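You operate a simulated robot arm through the tools that you are given. There is no shell and no other tool.

The job below is to be done with a simulated robot arm. You get a single attempt, and the scene is never put back.

TASK
Put things in order on the top of the silver table. At the end: the white bore plug stands where the blue sanding block stood; the brown brake pad stands where the black gauge (marked "10 bar") stood; the black gauge stands on top of the beige wooden support; the blue sanding block stands where the brown brake pad stood; the purple aluminium collar stands where the white bore plug stood; whatever was shut is shut again. Leave all else as you found it, and nothing knocked over.

Only the result counts: the job must be done as asked and must still hold three seconds after the hand-in. Knocking over, shifting, dropping, spilling or breaking anything else fails it.

THE ROBOT
A 6-joint arm with a two-finger gripper, fixed in place. Base frame: the origin is at the foot of the arm, x ahead of it, y to its left, z up; the work surface is at about z = 0. Readings come in m, degrees, newtons and seconds.
With the tool pointing down near the work surface it reaches from about 0.24 to 0.62 m from the base axis. Its first joint turns from -66.0 to 66.0 degrees. Payload 1.37 kg.
Tool frame: the origin (TCP) lies between the finger pads and is the grasp point; the fingertips stand 0.022 m ahead of it; z points along the fingers, y is the line along which they close. The gripper opens to 0.092 m; its body begins 0.065 m behind the TCP.
Orientation is told as [roll, pitch, yaw] about the base's x, y, z axes, in that order, counted from this pose: with the fingers straight down and closing along the base's y, the tool's x points along the base's -x, its y along +y and its z along -z.

THE INTERFACE
- The arm moves only by the tool servo_tool. Its argument "rows" is a list of rows, each an object of numbers (a shift or turn left out is 0, a gripper value left out holds the last): "claw": the finger opening in m, from 0 to 0.092; "tx", "ty", "tz": the shift along the tool's x, y, z in m; "rx", "ry", "rz": the turn, a rotation vector about the tool's x, y, z in degrees. In form: [{"claw": .., "tx": .., "ty": .., "tz": .., "rx": .., "ry": .., "rz": ..}, ...]. A call has 1 to 20 rows; each row is the pose to reach, as a shift and turn from the pose commanded when the call began, along the tool's axes at that moment. A row lasts 0.2 s, in which the tool goes at most 0.05 m and 8.6 degrees; a call with a longer step from one row to the next is refused whole, and so is a gripper value outside its range. A pose out of reach is approached as far as the arm can. The call stops where the force on the tool passes 40 N (or 10 N more than at its start, if that is more) or the arm is blocked; 0.2 s more then pass. The fingers move at their own pace (about 0.0599 m/s each) and stop on an object; they squeeze with about 26 N. The grip force told is the motor's: it shows also when the fingers shut on nothing. Time passes only in rows, and 0.2 s behind the last, so rows that repeat a pose let the fingers close. It gives the time, the measured TCP pose, the force on the tool (base axes), the opening and the grip force at its end, in the units of the frame above (readings bear some noise), with the torque about the TCP (base axes, N m) and any sound that the robot's microphone picked up.
- Cameras (640 x 400 px; columns grow to the right, rows downward): "scene" is fixed at [0.0432, -0.4587, 0.5665]; the picture's right is [0.54, -0.84, 0.00], its down [-0.63, -0.41, -0.66] and it looks along [0.56, 0.36, -0.75] (base axes); focal length 357 px, centre (320, 200). "wrist" rides on the gripper at [0.071, 0.019, -0.102] in the tool frame; the picture's right is [-0.26, 0.97, 0.00], its down [-0.75, -0.20, -0.62] and it looks along [-0.60, -0.16, 0.78] (tool axes); focal length 280 px, centre (320, 200). There is no depth. A picture from a camera that has moved, and an enlarged one, comes with that camera's place and axes in the base frame and with its lens.
- grab_frame(camera): a new picture of that camera. It takes no simulated time.
- close_up(camera, box): a new picture of the part [left, top, right, bottom] of that camera's present view, enlarged. It takes no simulated time.
- close_job(): hands the job in; it is judged then, once.

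Nothing tells you positions but the pictures and the camera data. Unless the task says otherwise, let go and move clear before handing in.

The tools are called as a command line: name --argument value ..., lists and objects as JSON in quotes. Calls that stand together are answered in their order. servo_tool: Moves the arm, as the interface text tells. Its arguments: {"type":"object","properties":{"rows":{"type":"array"}},"required":["rows"]} The other tools are called the same way: grab_frame (camera) takes a picture; close_up (camera, box) takes an enlarged picture of a part of a camera's view; close_job () hands the job in.

At the start:

```text
time_s: 0.0
tcp_pos: [0.2244, -0.2832, 0.2794]
tool_rot: [-0.1, 0.0, 0.0]
ft_force: [0.3, 0.1, 0.7]
moment: [0.01, 0.0, 0.02]
finger_gap: 0.0923
gripper_force: 0.1
```

scene: 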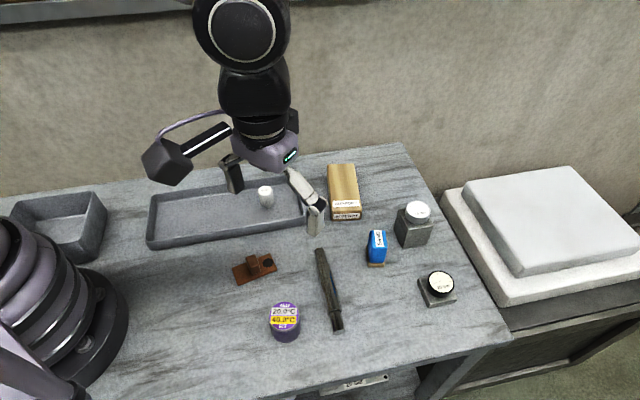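
wrist: 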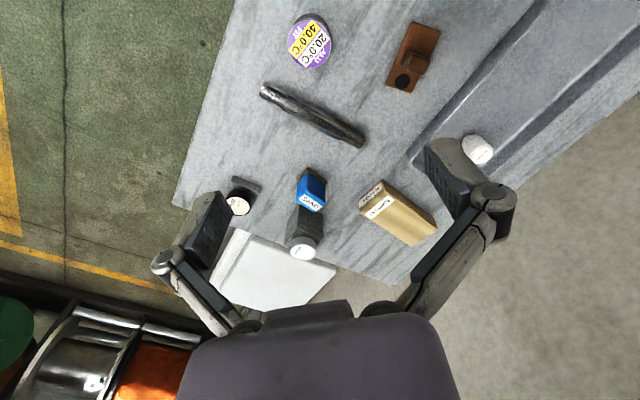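

I see a silver table with a tray (a white plug in it), a brown brake pad, a purple collar, a black rod-like object, a beige wooden block, a blue sanding block, and two gauge-like objects on the right. I'll take enlarged pictures before moving anything.

close_up --camera "scene" --box '[300, 140, 480, 340]'

close_up --camera "scene" --box '[130, 140, 340, 360]'

close_up --camera "wrist" --box '[200, 120, 460, 290]'

close_up --camera "scene" --box '[380, 190, 480, 310]'

```text
2.00 times, centred on (390, 240) of scene
camera zoom: at [0.0432, -0.4587, 0.5665], right [0.54, -0.84, 0.0], down [-0.63, -0.41, -0.66], along [0.56, 0.36, -0.75], focal length 714 px, centre (180, 120)
```

zoom: 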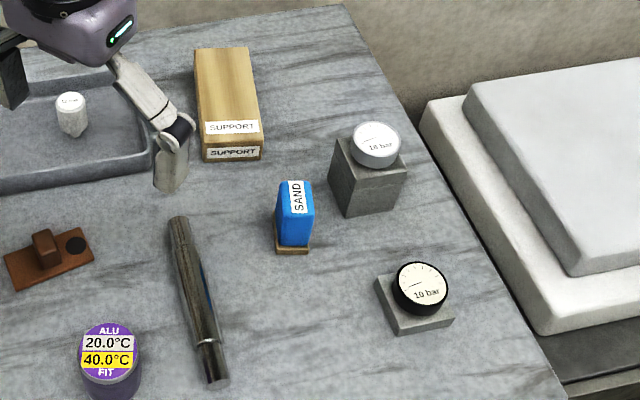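

```text
1.82 times, centred on (235, 250) of scene
camera zoom: at [0.0432, -0.4587, 0.5665], right [0.54, -0.84, 0.0], down [-0.63, -0.41, -0.66], along [0.56, 0.36, -0.75], focal length 649 px, centre (474, 109)
```

zoom: 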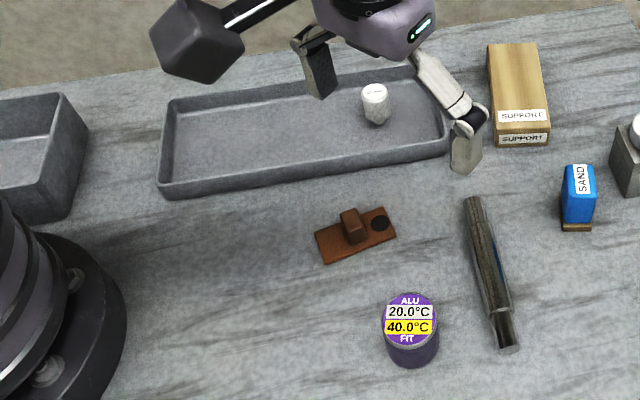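

```text
2.35 times, centred on (330, 205) of wrist
camera zoom: at [0.1537, -0.2645, 0.3808], right [0.26, 0.96, 0.0], down [0.75, -0.2, 0.63], along [0.6, -0.17, -0.78], focal length 660 px, centre (296, 188)
```

zoom: 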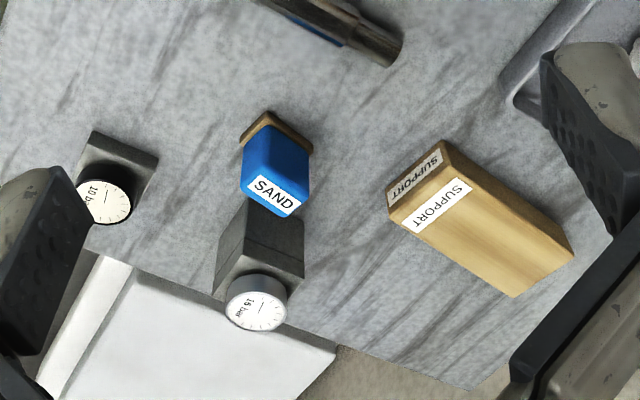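

```text
3.33 times, centred on (430, 250) of scene
camera zoom: at [0.0432, -0.4587, 0.5665], right [0.54, -0.84, 0.0], down [-0.63, -0.41, -0.66], along [0.56, 0.36, -0.75], focal length 1189 px, centre (-47, 33)
```

zoom: 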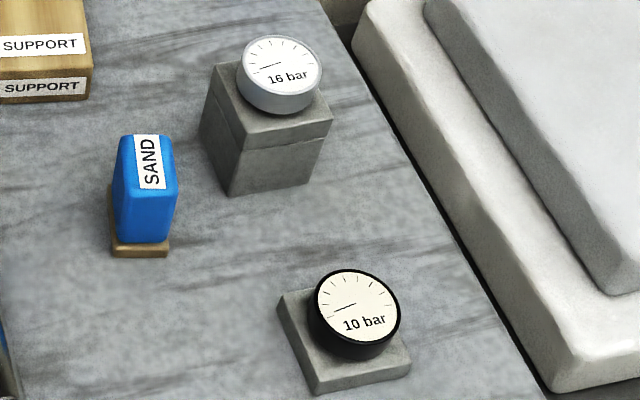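

The white plug is in the tray and both gauges seem to sit on grey bases. I need to know what is attached to what, so I'll enlarge more before moving.

close_up --camera "scene" --box '[410, 260, 470, 310]'

close_up --camera "scene" --box '[250, 290, 410, 400]'

close_up --camera "scene" --box '[220, 170, 380, 290]'

close_up --camera "wrist" --box '[240, 0, 500, 180]'

```text
8.00 times, centred on (440, 285) of scene
camera zoom: at [0.0432, -0.4587, 0.5665], right [0.54, -0.84, 0.0], down [-0.63, -0.41, -0.66], along [0.56, 0.36, -0.75], focal length 2855 px, centre (-640, -480)
```

zoom: 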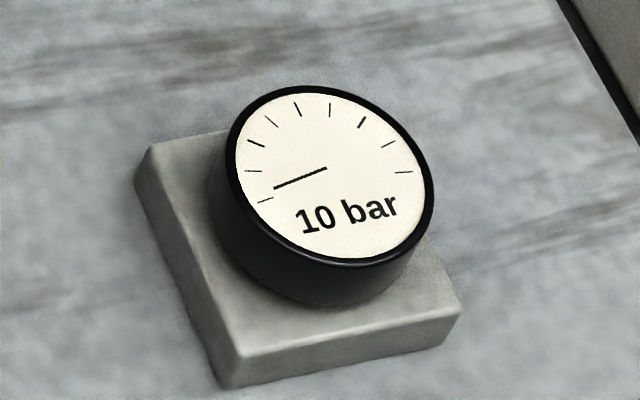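

```text
3.64 times, centred on (330, 345) of scene
camera zoom: at [0.0432, -0.4587, 0.5665], right [0.54, -0.84, 0.0], down [-0.63, -0.41, -0.66], along [0.56, 0.36, -0.75], focal length 1298 px, centre (284, -327)
```

zoom: 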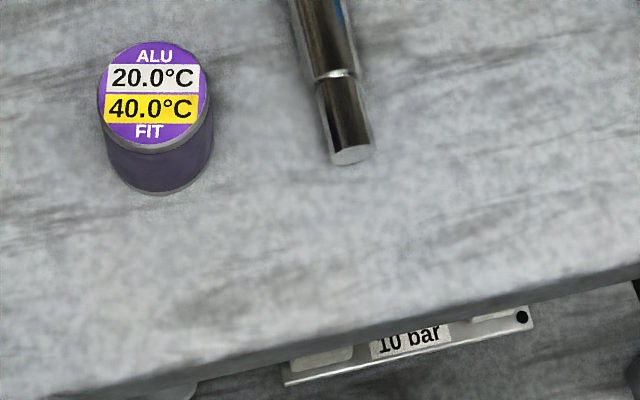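

```text
3.33 times, centred on (300, 230) of scene
camera zoom: at [0.0432, -0.4587, 0.5665], right [0.54, -0.84, 0.0], down [-0.63, -0.41, -0.66], along [0.56, 0.36, -0.75], focal length 1189 px, centre (387, 100)
```

zoom: 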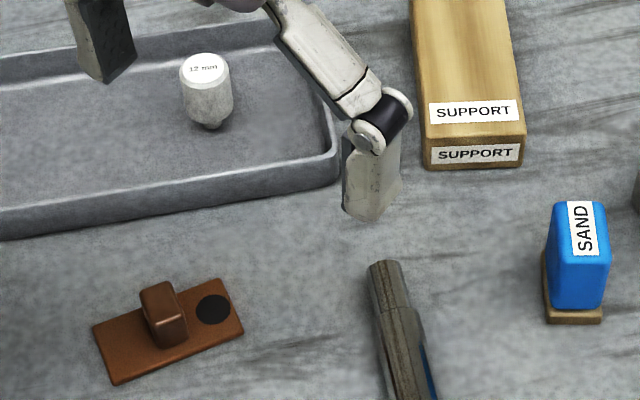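

```text
2.22 times, centred on (370, 90) of wrist
camera zoom: at [0.1537, -0.2645, 0.3808], right [0.26, 0.96, 0.0], down [0.75, -0.2, 0.63], along [0.6, -0.17, -0.78], focal length 623 px, centre (209, 444)
```

zoom: 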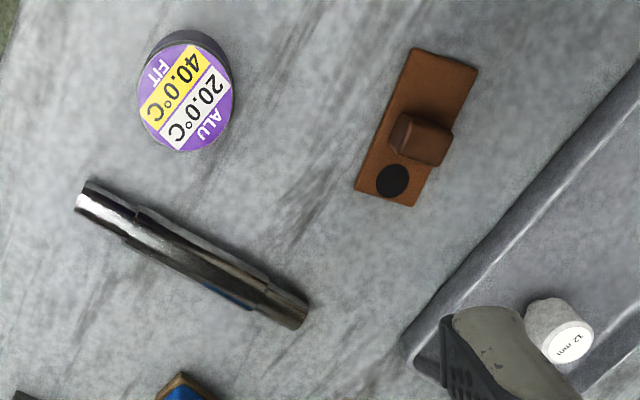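

The dial looks like an upright disc on a square grey plate. I'll move the wrist camera closer to the gauges to see how they are built.

servo_tool --rows '[{"tx": -0.006, "ty": -0.018, "tz": 0.016}, {"tx": -0.012, "ty": -0.036, "tz": 0.032}, {"tx": -0.018, "ty": -0.054, "tz": 0.048}, {"tx": -0.024, "ty": -0.072, "tz": 0.064}, {"tx": -0.03, "ty": -0.09, "tz": 0.08}, {"tx": -0.03, "ty": -0.09, "tz": 0.08}]'

grab_frame --camera "wrist"

grab_frame --camera "scene"

```text
time_s: 1.4
tcp_pos: [0.2551, -0.3707, 0.1992]
tool_rot: [-0.1, -0.1, 0.0]
ft_force: [0.3, 0.9, -0.6]
moment: [0.02, -0.02, -0.03]
finger_gap: 0.0919
gripper_force: 0.0
```

```text
taken
camera wrist: at [0.1847, -0.3534, 0.3006], right [0.26, 0.96, 0.0], down [0.75, -0.2, 0.63], along [0.6, -0.17, -0.78], focal length 280 px, centre (320, 200)
```

wrist: 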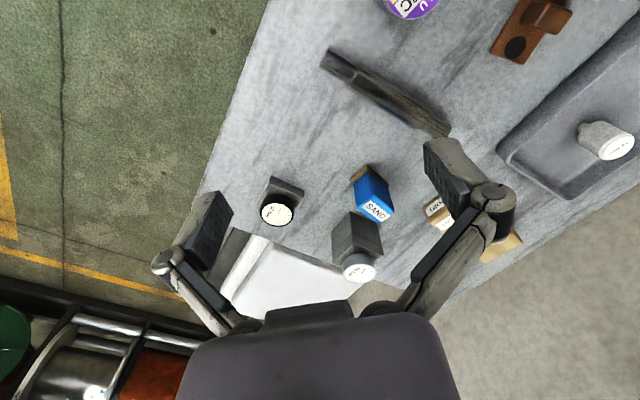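

```text
taken
```

scene: 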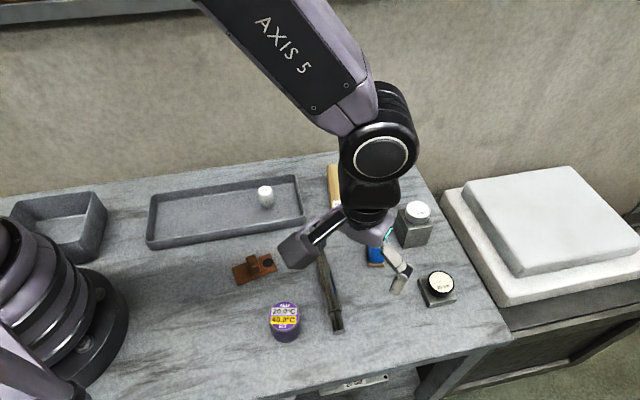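

close_up --camera "wrist" --box '[250, 160, 400, 290]'

close_up --camera "wrist" --box '[250, 165, 310, 230]'

close_up --camera "wrist" --box '[320, 155, 400, 290]'

```text
3.08 times, centred on (325, 225) of wrist
camera zoom: at [0.1847, -0.3534, 0.3006], right [0.26, 0.96, 0.0], down [0.75, -0.2, 0.63], along [0.6, -0.17, -0.78], focal length 863 px, centre (305, 123)
```

zoom: 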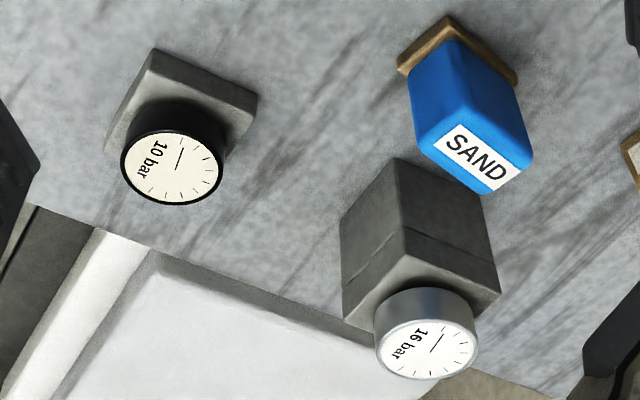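

```text
6.15 times, centred on (280, 198) of wrist
camera zoom: at [0.1847, -0.3534, 0.3006], right [0.26, 0.96, 0.0], down [0.75, -0.2, 0.63], along [0.6, -0.17, -0.78], focal length 1726 px, centre (566, 215)
```

zoom: 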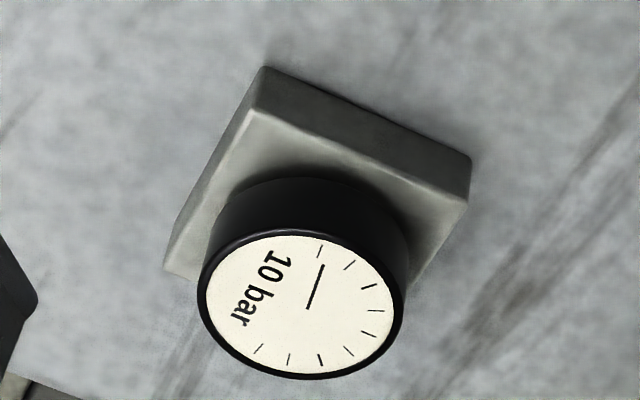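

```text
2.96 times, centred on (360, 222) of wrist
camera zoom: at [0.1847, -0.3534, 0.3006], right [0.26, 0.96, 0.0], down [0.75, -0.2, 0.63], along [0.6, -0.17, -0.78], focal length 831 px, centre (202, 133)
```

zoom: 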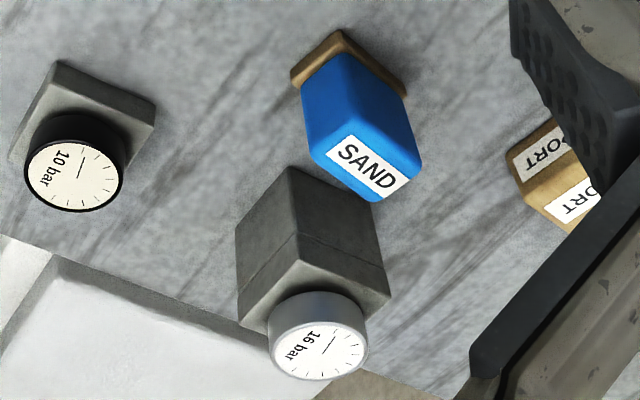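

Both gauges look like a square base plate with a dial on it; the 10 bar one is at about (0.397, -0.468). I'll move above it and check alignment with the wrist camera.

servo_tool --rows '[{"tx": -0.024, "ty": -0.016, "tz": 0.012}, {"tx": -0.048, "ty": -0.032, "tz": 0.024}, {"tx": -0.072, "ty": -0.048, "tz": 0.036}, {"tx": -0.096, "ty": -0.064, "tz": 0.048}, {"tx": -0.12, "ty": -0.08, "tz": 0.06}, {"tx": -0.142, "ty": -0.096, "tz": 0.072}, {"tx": -0.142, "ty": -0.096, "tz": 0.072}, {"tx": -0.142, "ty": -0.096, "tz": 0.072}]'

grab_frame --camera "wrist"

grab_frame --camera "scene"

```text
time_s: 3.2
tcp_pos: [0.397, -0.4684, 0.1279]
tool_rot: [-0.1, 0.0, 0.0]
ft_force: [0.2, -0.2, -0.5]
moment: [-0.02, 0.01, 0.0]
finger_gap: 0.0921
gripper_force: 0.0
```

```text
taken
camera wrist: at [0.3271, -0.4497, 0.2292], right [0.26, 0.96, 0.0], down [0.75, -0.2, 0.62], along [0.6, -0.17, -0.78], focal length 280 px, centre (320, 200)
```

wrist: 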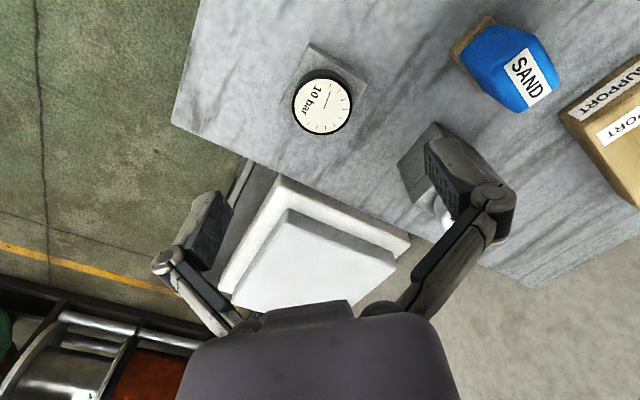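

```text
taken
```

scene: 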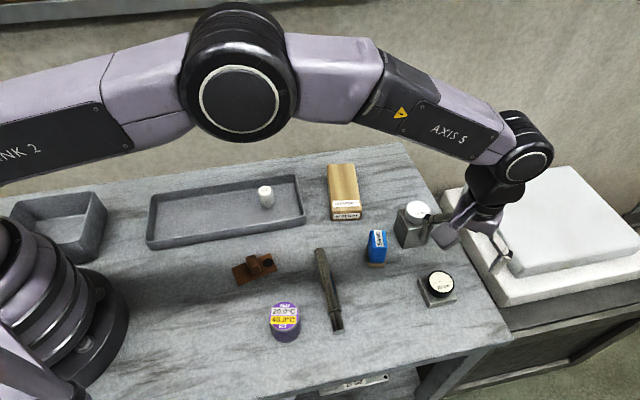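

close_up --camera "wrist" --box '[270, 60, 370, 150]'

close_up --camera "scene" --box '[380, 170, 540, 310]'

```text
4.44 times, centred on (320, 105) of wrist
camera zoom: at [0.3271, -0.4497, 0.2292], right [0.26, 0.96, 0.0], down [0.75, -0.2, 0.62], along [0.6, -0.17, -0.78], focal length 1246 px, centre (320, 622)
```

zoom: 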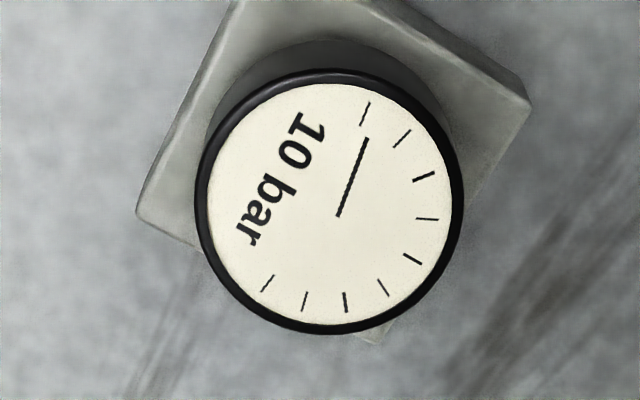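

```text
2.86 times, centred on (460, 240) of scene
camera zoom: at [0.0433, -0.4587, 0.5665], right [0.54, -0.84, 0.0], down [-0.63, -0.41, -0.66], along [0.56, 0.36, -0.75], focal length 1020 px, centre (-80, 86)
```

zoom: 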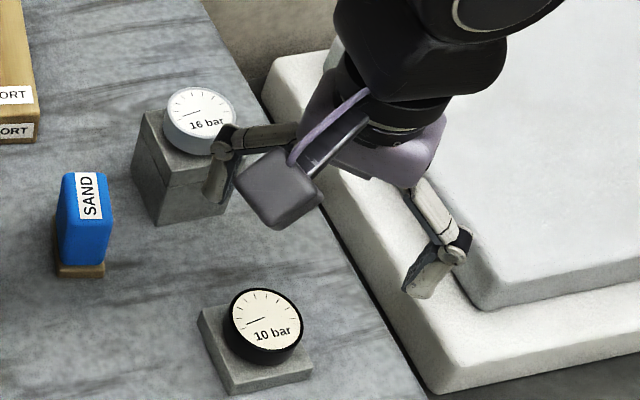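

The gauge is centred within 2 mm under the tool, its dial about 43 mm wide and 18 mm high on a 16 mm plate. I'll descend so that the fingertips end just above the plate.

servo_tool --rows '[{"tx": 0.0015, "ty": 0.001, "tz": 0.015}, {"tx": 0.0015, "ty": 0.001, "tz": 0.03}, {"tx": 0.0015, "ty": 0.001, "tz": 0.045}, {"tx": 0.0015, "ty": 0.001, "tz": 0.058}, {"tx": 0.0015, "ty": 0.001, "tz": 0.07}, {"tx": 0.0015, "ty": 0.001, "tz": 0.08}, {"tx": 0.0015, "ty": 0.001, "tz": 0.085}, {"tx": 0.0015, "ty": 0.001, "tz": 0.085}, {"tx": 0.0015, "ty": 0.001, "tz": 0.085}]'

grab_frame --camera "wrist"

close_up --camera "scene" --box '[380, 190, 520, 320]'

```text
time_s: 5.2
tcp_pos: [0.3957, -0.4687, 0.0428]
tool_rot: [-0.1, 0.0, -0.1]
ft_force: [-0.4, -0.1, -0.7]
moment: [0.0, 0.0, 0.0]
finger_gap: 0.092
gripper_force: 0.1
```

```text
taken
camera wrist: at [0.3238, -0.4498, 0.1444], right [0.26, 0.96, 0.0], down [0.75, -0.2, 0.63], along [0.6, -0.17, -0.78], focal length 280 px, centre (320, 200)
```

wrist: 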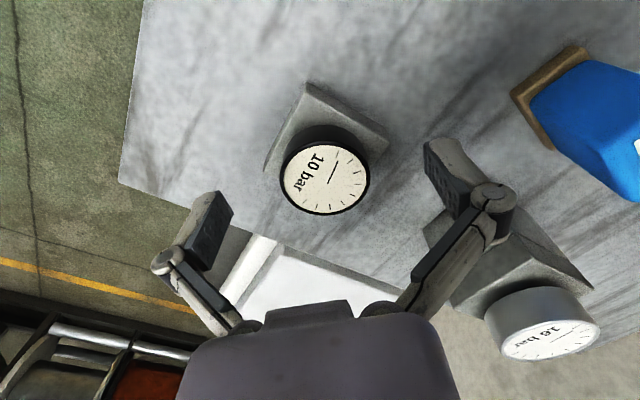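

```text
3.08 times, centred on (450, 255) of scene
camera zoom: at [0.0432, -0.4587, 0.5665], right [0.54, -0.84, 0.0], down [-0.63, -0.41, -0.66], along [0.56, 0.36, -0.75], focal length 1098 px, centre (-80, 31)
```

zoom: 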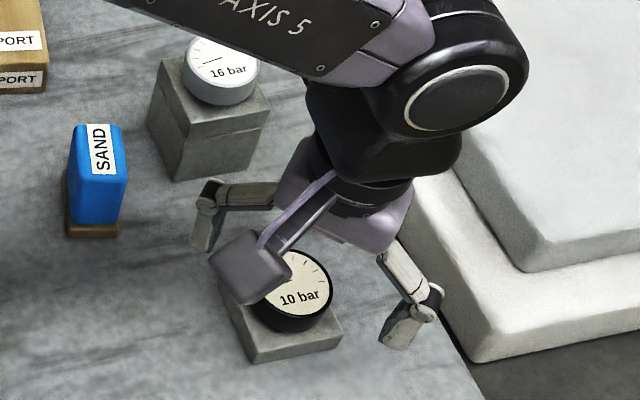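

close_up --camera "wrist" --box '[260, 130, 390, 220]'

```text
4.44 times, centred on (325, 175) of wrist
camera zoom: at [0.3238, -0.4498, 0.1444], right [0.26, 0.96, 0.0], down [0.75, -0.2, 0.63], along [0.6, -0.17, -0.78], focal length 1246 px, centre (298, 311)
```

zoom: 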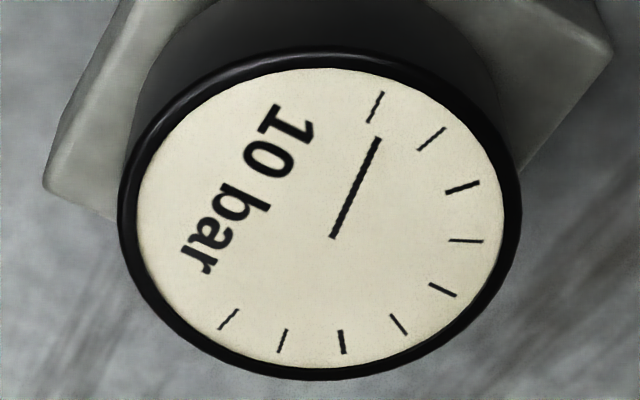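

servo_tool --rows '[{"ty": 0.001, "tz": 0.0015}, {"ty": 0.001, "tz": 0.0015, "claw": 0.07}, {"ty": 0.001, "tz": 0.0015, "claw": 0.055}, {"ty": 0.001, "tz": 0.0015, "claw": 0.045}, {"ty": 0.001, "tz": 0.0015, "claw": 0.03}, {"ty": 0.001, "tz": 0.0015, "claw": 0.03}, {"ty": 0.001, "tz": 0.0015, "claw": 0.03}]'

grab_frame --camera "wrist"

```text
time_s: 6.8
tcp_pos: [0.3946, -0.4686, 0.0414]
tool_rot: [0.0, 0.0, 0.0]
ft_force: [-4.9, 2.1, 4.6]
moment: [0.09, 0.01, -0.02]
finger_gap: 0.0414
gripper_force: 26.4
```

```text
taken
camera wrist: at [0.3237, -0.4493, 0.143], right [0.26, 0.96, 0.0], down [0.75, -0.2, 0.62], along [0.6, -0.17, -0.78], focal length 280 px, centre (320, 200)
```

wrist: 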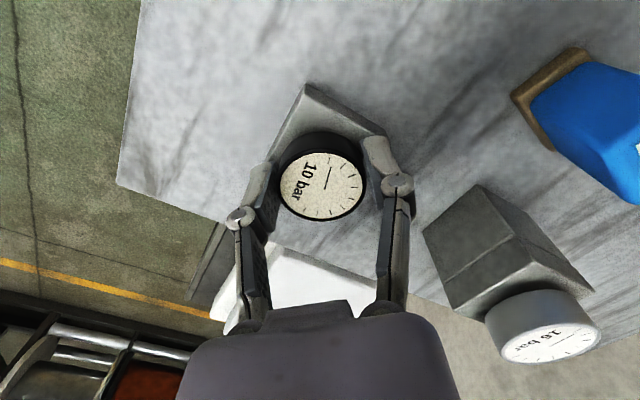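

The dial is gripped (gap 41 mm), with a small force on the tool. I'll lift slowly a few millimetres and see whether the plate comes along.

servo_tool --rows '[{"tz": -0.002}, {"tz": -0.005}, {"tz": -0.01}, {"tz": -0.015}, {"tz": -0.015}]'

grab_frame --camera "wrist"

close_up --camera "scene" --box '[380, 190, 520, 320]'

```text
time_s: 8.0
tcp_pos: [0.3952, -0.4673, 0.0565]
tool_rot: [-0.1, 0.0, -0.1]
ft_force: [-0.1, -0.6, 0.2]
moment: [0.02, 0.0, 0.01]
finger_gap: 0.0395
gripper_force: 26.1
```

```text
taken
camera wrist: at [0.3239, -0.4494, 0.1581], right [0.26, 0.96, 0.0], down [0.75, -0.2, 0.63], along [0.6, -0.17, -0.78], focal length 280 px, centre (320, 200)
```

wrist: 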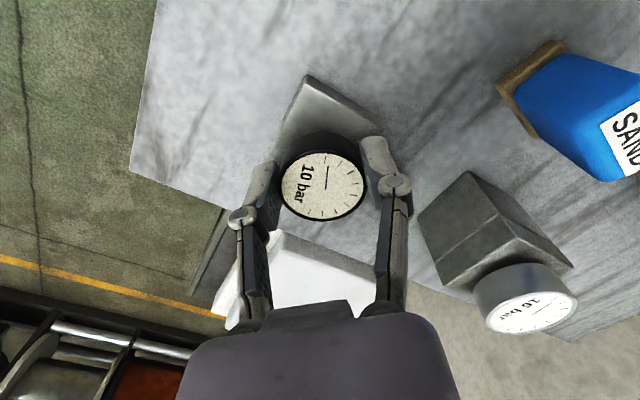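

```text
3.08 times, centred on (450, 255) of scene
camera zoom: at [0.0432, -0.4587, 0.5665], right [0.54, -0.84, 0.0], down [-0.63, -0.41, -0.66], along [0.56, 0.36, -0.75], focal length 1098 px, centre (-80, 31)
```

zoom: 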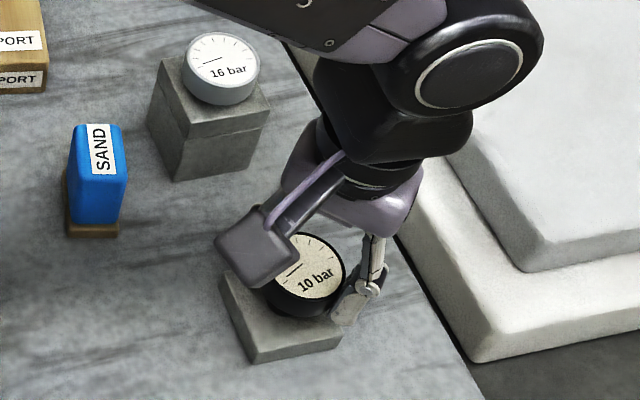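

close_up --camera "wrist" --box '[220, 60, 430, 240]'

close_up --camera "scene" --box '[420, 240, 480, 320]'

```text
2.22 times, centred on (325, 150) of wrist
camera zoom: at [0.3239, -0.4494, 0.1581], right [0.26, 0.96, 0.0], down [0.75, -0.2, 0.63], along [0.6, -0.17, -0.78], focal length 623 px, centre (309, 311)
```

zoom: 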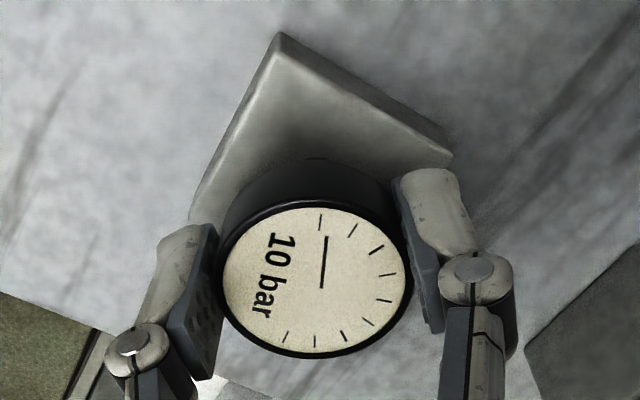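

```text
5.00 times, centred on (450, 280) of scene
camera zoom: at [0.0432, -0.4587, 0.5665], right [0.54, -0.84, 0.0], down [-0.63, -0.41, -0.66], along [0.56, 0.36, -0.75], focal length 1784 px, centre (-330, -200)
```

zoom: 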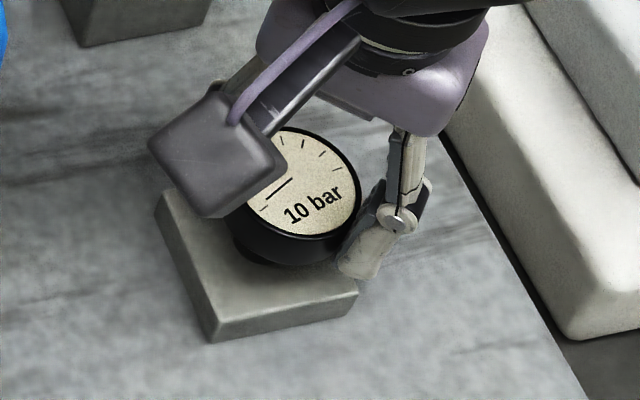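

The dial alone came up and the square plate stayed exactly in place, so the gauge is the dial and the plate is its stand. I'll lift on and carry it above the wooden support, passing well over the other gauge.

servo_tool --rows '[{"tz": -0.02}, {"tz": -0.045}, {"tz": -0.07}, {"tz": -0.095}, {"tx": -0.01, "ty": 0.024, "tz": -0.1}, {"tx": -0.02, "ty": 0.05, "tz": -0.1}, {"tx": -0.031, "ty": 0.076, "tz": -0.1}, {"tx": -0.042, "ty": 0.102, "tz": -0.1}, {"tx": -0.053, "ty": 0.128, "tz": -0.1}, {"tx": -0.064, "ty": 0.154, "tz": -0.1}, {"tx": -0.075, "ty": 0.18, "tz": -0.1}, {"tx": -0.086, "ty": 0.206, "tz": -0.1}, {"tx": -0.097, "ty": 0.23, "tz": -0.1}, {"tx": -0.105, "ty": 0.248, "tz": -0.1}, {"tx": -0.105, "ty": 0.248, "tz": -0.1}, {"tx": -0.105, "ty": 0.248, "tz": -0.1}]'

grab_frame --camera "wrist"

grab_frame --camera "scene"

```text
time_s: 11.4
tcp_pos: [0.5002, -0.2212, 0.1572]
tool_rot: [0.0, 0.0, 0.0]
ft_force: [0.5, -0.4, -1.2]
moment: [0.03, -0.01, 0.03]
finger_gap: 0.0397
gripper_force: 26.6
```

```text
taken
camera wrist: at [0.4289, -0.2024, 0.2586], right [0.26, 0.96, 0.0], down [0.75, -0.2, 0.63], along [0.6, -0.17, -0.78], focal length 280 px, centre (320, 200)
```

wrist: 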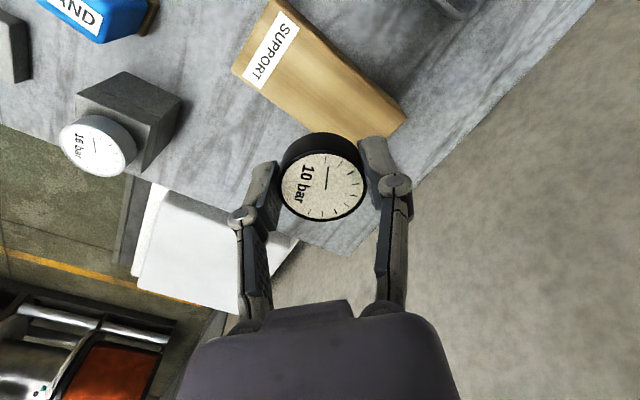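

```text
taken
```

scene: 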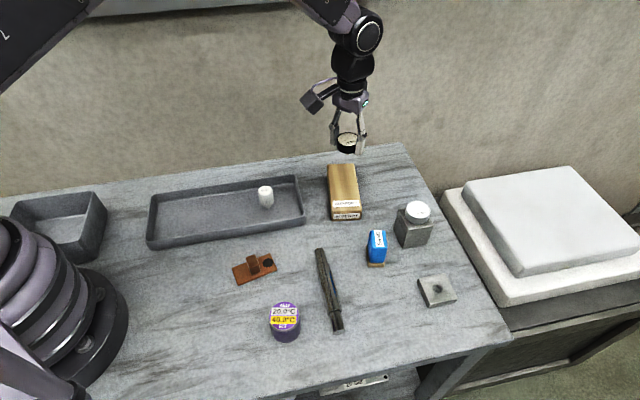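

The plate without the gauge shows a dark mark in its centre. I'll zoom in on it, and measure the support below me.

close_up --camera "scene" --box '[410, 265, 465, 315]'

close_up --camera "scene" --box '[300, 90, 400, 230]'

close_up --camera "wrist" --box '[220, 0, 430, 140]'

```text
8.00 times, centred on (438, 290) of scene
camera zoom: at [0.0433, -0.4586, 0.5665], right [0.54, -0.84, 0.0], down [-0.63, -0.41, -0.66], along [0.56, 0.36, -0.75], focal length 2855 px, centre (-620, -520)
```

zoom: 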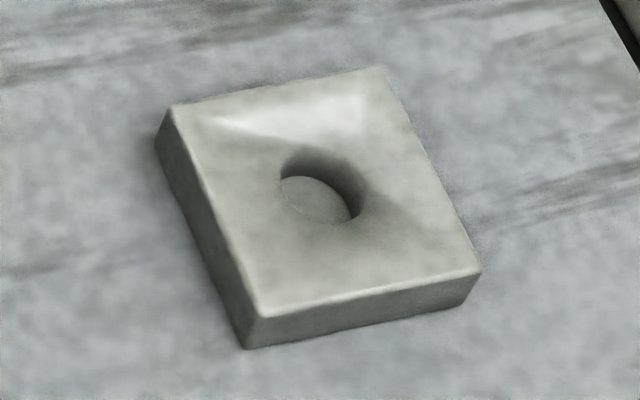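

```text
2.86 times, centred on (350, 160) of scene
camera zoom: at [0.0433, -0.4586, 0.5665], right [0.54, -0.84, 0.0], down [-0.63, -0.41, -0.66], along [0.56, 0.36, -0.75], focal length 1020 px, centre (234, 314)
```

zoom: 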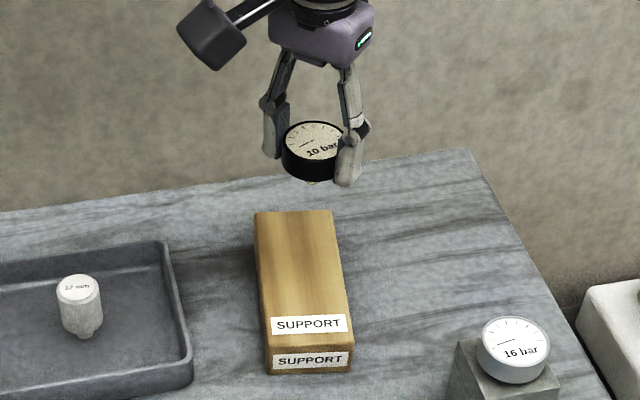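

```text
2.86 times, centred on (325, 70) of wrist
camera zoom: at [0.4289, -0.2024, 0.2586], right [0.26, 0.96, 0.0], down [0.75, -0.2, 0.63], along [0.6, -0.17, -0.78], focal length 801 px, centre (306, 571)
```

zoom: 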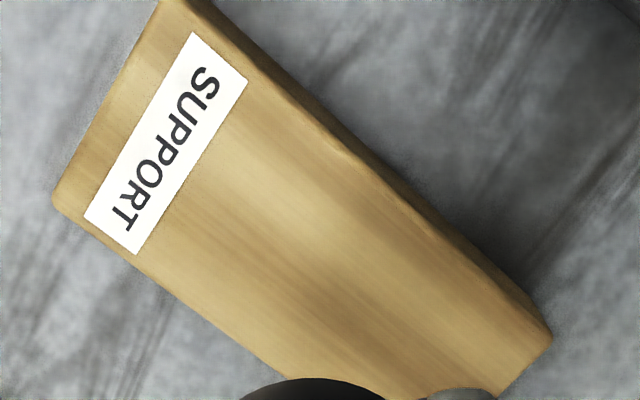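

close_up --camera "scene" --box '[325, 115, 375, 165]'

close_up --camera "scene" --box '[250, 175, 285, 215]'

close_up --camera "scene" --box '[320, 155, 370, 225]'

close_up --camera "scene" --box '[385, 190, 445, 255]'

```text
8.00 times, centred on (350, 140) of scene
camera zoom: at [0.0433, -0.4586, 0.5665], right [0.54, -0.84, 0.0], down [-0.63, -0.41, -0.66], along [0.56, 0.36, -0.75], focal length 2855 px, centre (80, 680)
```

zoom: 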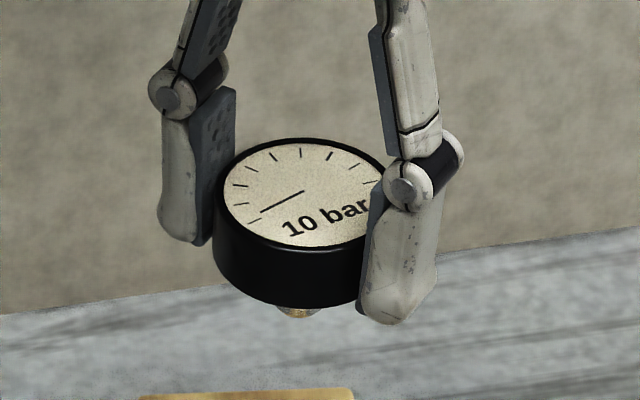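

```text
10.00 times, centred on (268, 195) of scene
camera zoom: at [0.0433, -0.4586, 0.5665], right [0.54, -0.84, 0.0], down [-0.63, -0.41, -0.66], along [0.56, 0.36, -0.75], focal length 3568 px, centre (845, 250)
```

zoom: 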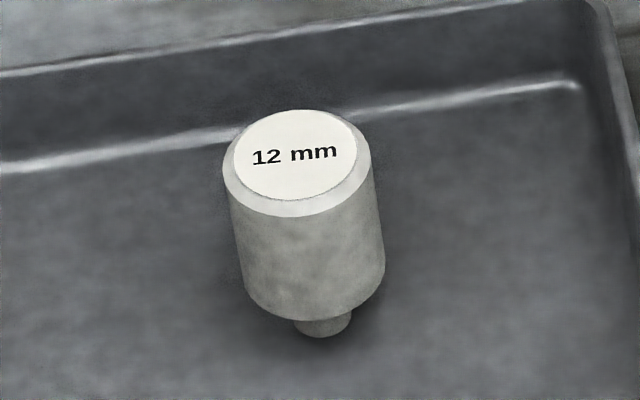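

```text
5.71 times, centred on (345, 190) of scene
camera zoom: at [0.0433, -0.4586, 0.5665], right [0.54, -0.84, 0.0], down [-0.63, -0.41, -0.66], along [0.56, 0.36, -0.75], focal length 2039 px, centre (177, 257)
```

zoom: 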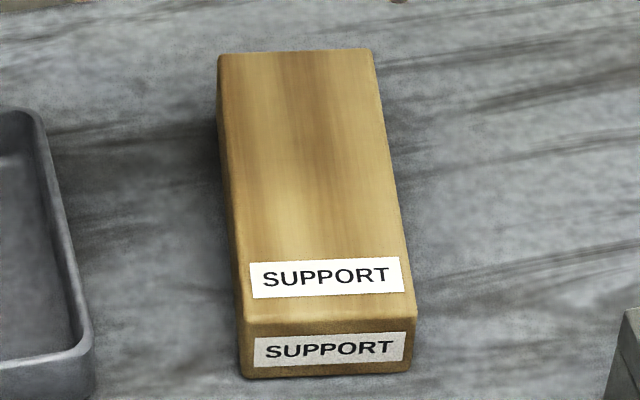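

```text
6.15 times, centred on (415, 222) of scene
camera zoom: at [0.0433, -0.4586, 0.5665], right [0.54, -0.84, 0.0], down [-0.63, -0.41, -0.66], along [0.56, 0.36, -0.75], focal length 2196 px, centre (-265, 62)
```

zoom: 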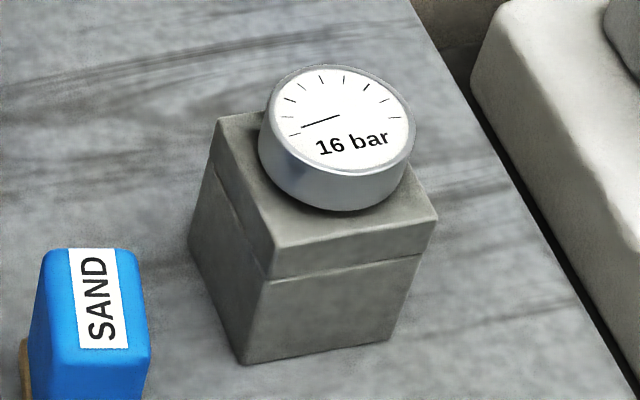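

The gauge has a brass stem (about 12 mm thick, bottom about 38 mm below the TCP) that sat in a hole of the fixed plate. The support's centre is (0.502, -0.220), top z ≈ 0.03, right below me; I'll descend to just above it.

servo_tool --rows '[{"tz": 0.02}, {"tz": 0.04}, {"tz": 0.058}, {"tz": 0.07}, {"tz": 0.076}, {"tz": 0.078}, {"tz": 0.078}, {"tz": 0.078}]'

close_up --camera "scene" --box '[310, 130, 380, 220]'

grab_frame --camera "wrist"

```text
time_s: 13.2
tcp_pos: [0.5005, -0.2208, 0.0771]
tool_rot: [-0.1, 0.0, 0.0]
ft_force: [-0.4, 0.5, -0.6]
moment: [0.01, 0.03, -0.01]
finger_gap: 0.0397
gripper_force: 25.9
```

```text
4.44 times, centred on (345, 175) of scene
camera zoom: at [0.0432, -0.4587, 0.5665], right [0.54, -0.84, 0.0], down [-0.63, -0.41, -0.66], along [0.56, 0.36, -0.75], focal length 1586 px, centre (209, 311)
```

zoom: 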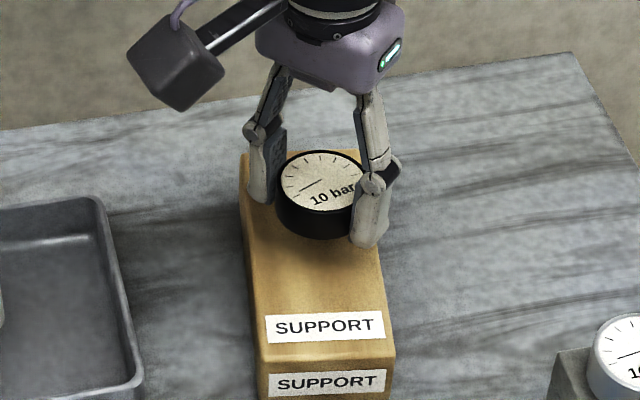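

```text
taken
camera wrist: at [0.4296, -0.2013, 0.1786], right [0.26, 0.96, 0.0], down [0.75, -0.2, 0.63], along [0.6, -0.17, -0.78], focal length 280 px, centre (320, 200)
```

wrist: 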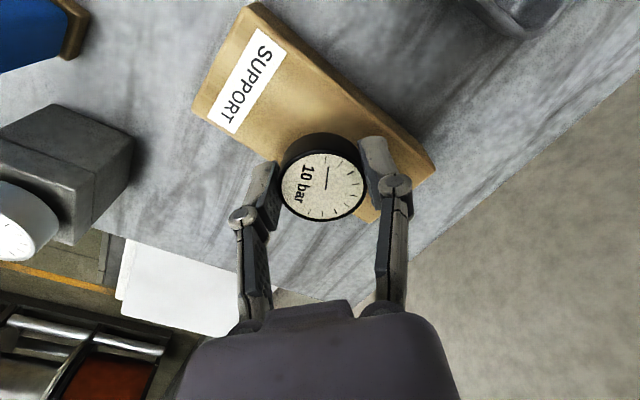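

servo_tool --rows '[{"tz": 0.002}, {"tz": 0.004}, {"tz": 0.005}, {"tz": 0.006}, {"tz": 0.007}, {"tz": 0.007}]'

```text
time_s: 14.6
tcp_pos: [0.4996, -0.2199, 0.0708]
tool_rot: [-0.1, 0.1, 0.1]
ft_force: [0.9, 0.4, -1.0]
moment: [0.02, -0.03, -0.02]
finger_gap: 0.0396
gripper_force: 26.5
```

servo_tool --rows '[{"tz": 0.001}, {"tz": 0.002}, {"tz": 0.003}, {"tz": 0.003}]'

close_up --camera "scene" --box '[320, 150, 370, 200]'

```text
time_s: 15.6
tcp_pos: [0.5005, -0.2199, 0.0676]
tool_rot: [-0.2, -0.1, 0.0]
ft_force: [-2.2, 2.7, 18.5]
moment: [0.11, 0.01, 0.07]
finger_gap: 0.0398
gripper_force: 26.1
```

```text
8.00 times, centred on (345, 175) of scene
camera zoom: at [0.0431, -0.4586, 0.5665], right [0.54, -0.84, 0.0], down [-0.63, -0.41, -0.66], along [0.56, 0.36, -0.75], focal length 2855 px, centre (120, 400)
```

zoom: 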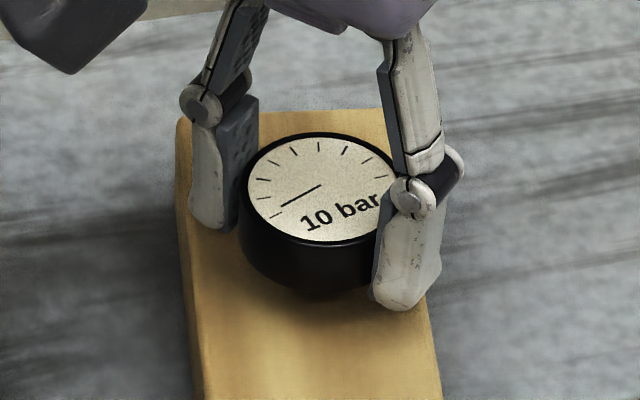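

Contact with the support is felt (18 N up). I'll back off a little to relieve the load before letting go.

servo_tool --rows '[{"tz": -0.0005}, {"tz": -0.001}, {"tz": -0.001}]'

```text
time_s: 16.4
tcp_pos: [0.4994, -0.2199, 0.0689]
tool_rot: [-0.1, 0.1, 0.0]
ft_force: [2.2, -2.0, 8.5]
moment: [-0.06, -0.14, -0.02]
finger_gap: 0.0396
gripper_force: 25.3
```

servo_tool --rows '[{"tz": -0.0005}, {"tz": -0.0006}, {"tz": -0.0006}]'

```text
time_s: 17.2
tcp_pos: [0.499, -0.2188, 0.0689]
tool_rot: [0.0, 0.0, 0.0]
ft_force: [0.0, -0.2, 0.4]
moment: [0.0, 0.0, 0.02]
finger_gap: 0.0396
gripper_force: 25.9
```

Nearly no load now. I'll open slowly and watch that it stands upright.

servo_tool --rows '[{"claw": 0.04}, {"claw": 0.041}, {"claw": 0.042}, {"claw": 0.044}, {"claw": 0.048}, {"claw": 0.055}, {"claw": 0.065}, {"claw": 0.075}, {"claw": 0.08}]'

close_up --camera "scene" --box '[315, 145, 375, 205]'

grab_frame --camera "wrist"

```text
time_s: 19.2
tcp_pos: [0.5001, -0.2195, 0.0685]
tool_rot: [-0.1, 0.0, 0.0]
ft_force: [-0.4, -0.5, -0.2]
moment: [-0.03, -0.03, 0.02]
finger_gap: 0.0799
gripper_force: 0.0
```

```text
6.67 times, centred on (345, 175) of scene
camera zoom: at [0.0432, -0.4587, 0.5665], right [0.54, -0.84, 0.0], down [-0.63, -0.41, -0.66], along [0.56, 0.36, -0.75], focal length 2379 px, centre (153, 367)
```

zoom: 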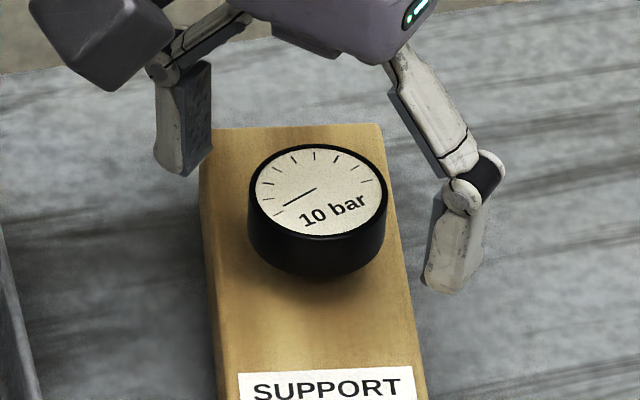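

```text
taken
camera wrist: at [0.4294, -0.2008, 0.1708], right [0.26, 0.96, 0.0], down [0.75, -0.2, 0.63], along [0.6, -0.17, -0.78], focal length 280 px, centre (320, 200)
```

wrist: 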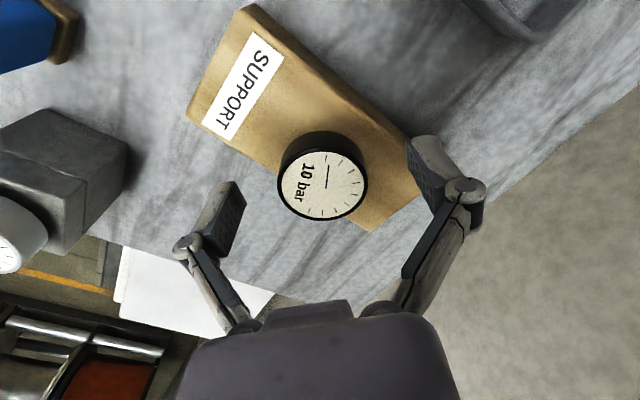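

The gauge stands upright, centred on the support. I'll rise straight up and go over the brown brake pad at about (0.257, -0.180) for a close look.

servo_tool --rows '[{"tz": -0.02, "claw": 0.092}, {"tz": -0.045}, {"tz": -0.07}, {"tz": -0.095}, {"tz": -0.1, "tx": 0.03, "ty": 0.005}, {"tz": -0.1, "tx": 0.065, "ty": 0.01}, {"tz": -0.1, "tx": 0.1, "ty": 0.016}, {"tz": -0.1, "tx": 0.135, "ty": 0.022}, {"tz": -0.1, "tx": 0.17, "ty": 0.028}, {"tz": -0.1, "tx": 0.205, "ty": 0.034}, {"tz": -0.1, "tx": 0.235, "ty": 0.038}, {"tz": -0.09, "tx": 0.243, "ty": 0.039}, {"tz": -0.09, "tx": 0.243, "ty": 0.039}, {"tz": -0.09, "tx": 0.243, "ty": 0.039}]'

grab_frame --camera "wrist"

grab_frame --camera "scene"

```text
time_s: 22.2
tcp_pos: [0.2574, -0.1809, 0.1595]
tool_rot: [-0.1, -0.1, 0.0]
ft_force: [0.8, 0.6, 0.0]
moment: [0.03, 0.03, 0.03]
finger_gap: 0.092
gripper_force: 0.1
```

```text
taken
camera wrist: at [0.1861, -0.1625, 0.2611], right [0.26, 0.97, 0.0], down [0.75, -0.2, 0.63], along [0.6, -0.17, -0.78], focal length 280 px, centre (320, 200)
```

wrist: 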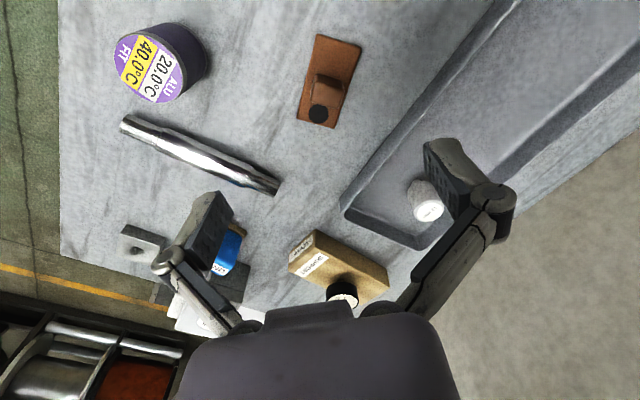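

```text
taken
```

scene: 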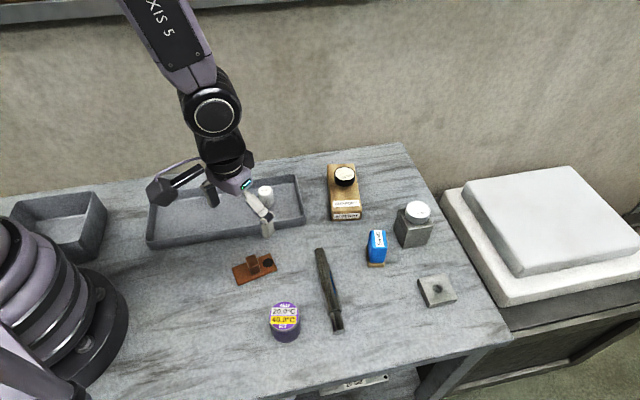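

close_up --camera "wrist" --box '[270, 20, 390, 140]'

close_up --camera "scene" --box '[225, 240, 285, 295]'

```text
3.33 times, centred on (330, 80) of wrist
camera zoom: at [0.1861, -0.1625, 0.2611], right [0.26, 0.97, 0.0], down [0.75, -0.2, 0.63], along [0.6, -0.17, -0.78], focal length 935 px, centre (287, 600)
```

zoom: 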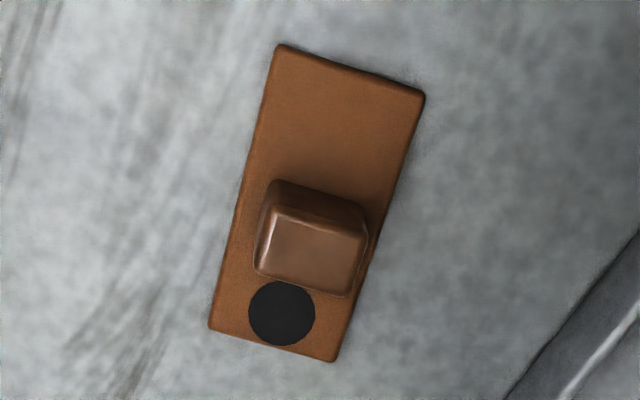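

```text
7.27 times, centred on (255, 268) of scene
camera zoom: at [0.0432, -0.4587, 0.5665], right [0.54, -0.84, 0.0], down [-0.63, -0.41, -0.66], along [0.56, 0.36, -0.75], focal length 2595 px, centre (793, -291)
```

zoom: 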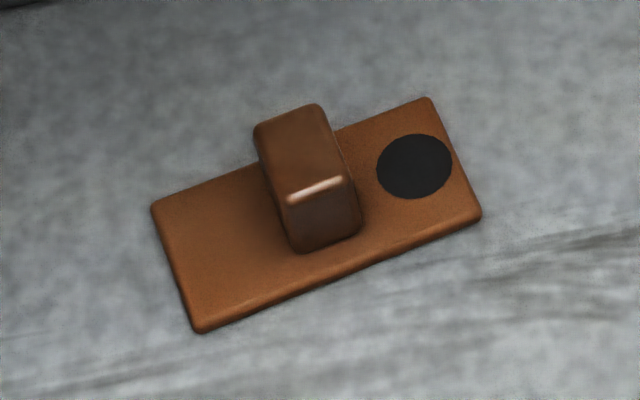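

The pad is 72×37 mm, centred at about (0.260, -0.177), turned by -31°, with a knob in the middle (top z ≈ 0.028). I'll turn the gripper to match and centre on the knob.

servo_tool --rows '[{"tx": -0.001, "ty": 0.001, "rz": 6}, {"tx": -0.002, "ty": 0.002, "rz": 12}, {"tx": -0.003, "ty": 0.003, "rz": 18}, {"tx": -0.003, "ty": 0.0037, "rz": 24, "tz": 0.01}, {"tx": -0.003, "ty": 0.0037, "rz": 31.3, "tz": 0.03}, {"tx": -0.003, "ty": 0.0037, "rz": 31.3, "tz": 0.05}, {"tx": -0.003, "ty": 0.0037, "rz": 31.3, "tz": 0.06}, {"tx": -0.003, "ty": 0.0037, "rz": 31.3, "tz": 0.06}, {"tx": -0.003, "ty": 0.0037, "rz": 31.3, "tz": 0.06}]'

grab_frame --camera "wrist"

grab_frame --camera "scene"

```text
time_s: 24.2
tcp_pos: [0.2585, -0.1781, 0.0996]
tool_rot: [-0.1, 0.0, -31.3]
ft_force: [-0.2, 0.3, 0.0]
moment: [-0.01, -0.01, 0.0]
finger_gap: 0.0921
gripper_force: 0.0
```

```text
taken
camera wrist: at [0.209, -0.1257, 0.2005], right [0.73, 0.69, 0.0], down [0.54, -0.57, 0.63], along [0.43, -0.45, -0.78], focal length 280 px, centre (320, 200)
```

wrist: 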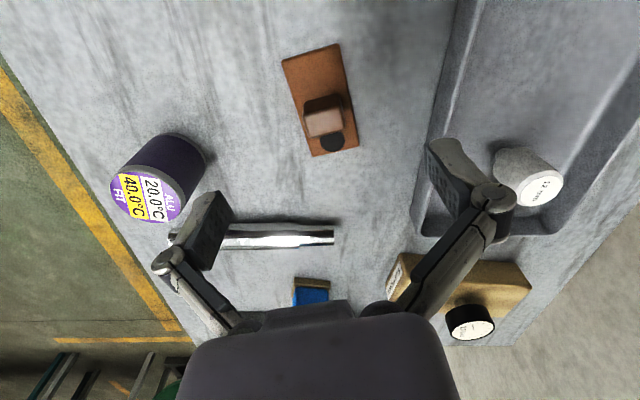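

```text
taken
```

scene: 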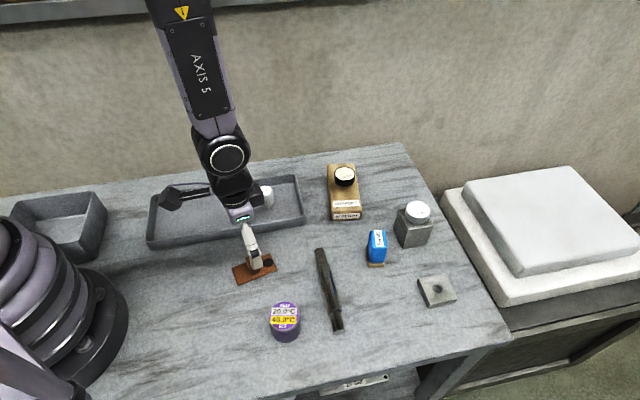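

close_up --camera "wrist" --box '[270, 30, 370, 170]'

close_up --camera "scene" --box '[220, 200, 290, 300]'

```text
2.86 times, centred on (320, 100) of wrist
camera zoom: at [0.209, -0.1257, 0.2005], right [0.73, 0.69, 0.0], down [0.54, -0.57, 0.63], along [0.43, -0.45, -0.78], focal length 801 px, centre (320, 486)
```

zoom: 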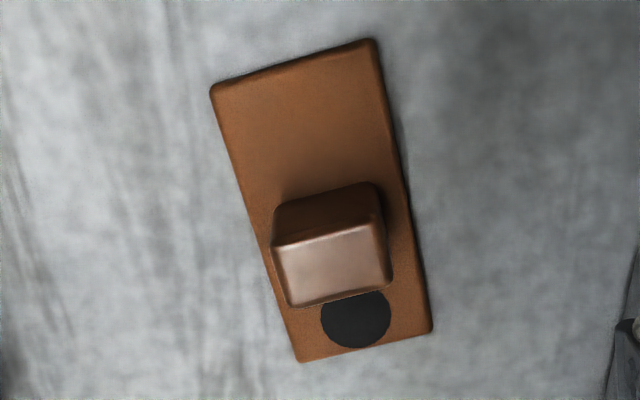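

```text
4.00 times, centred on (255, 250) of scene
camera zoom: at [0.0432, -0.4587, 0.5665], right [0.54, -0.84, 0.0], down [-0.63, -0.41, -0.66], along [0.56, 0.36, -0.75], focal length 1427 px, centre (580, 0)
```

zoom: 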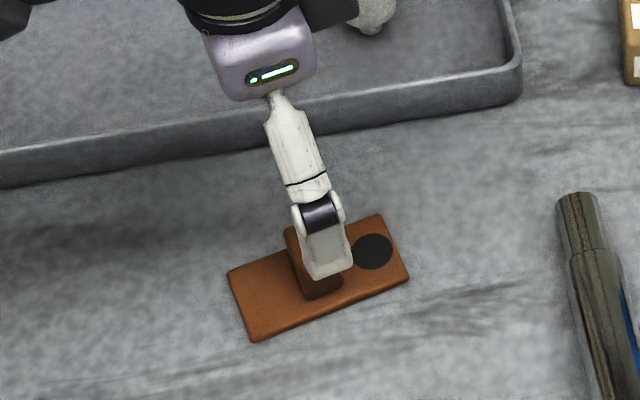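

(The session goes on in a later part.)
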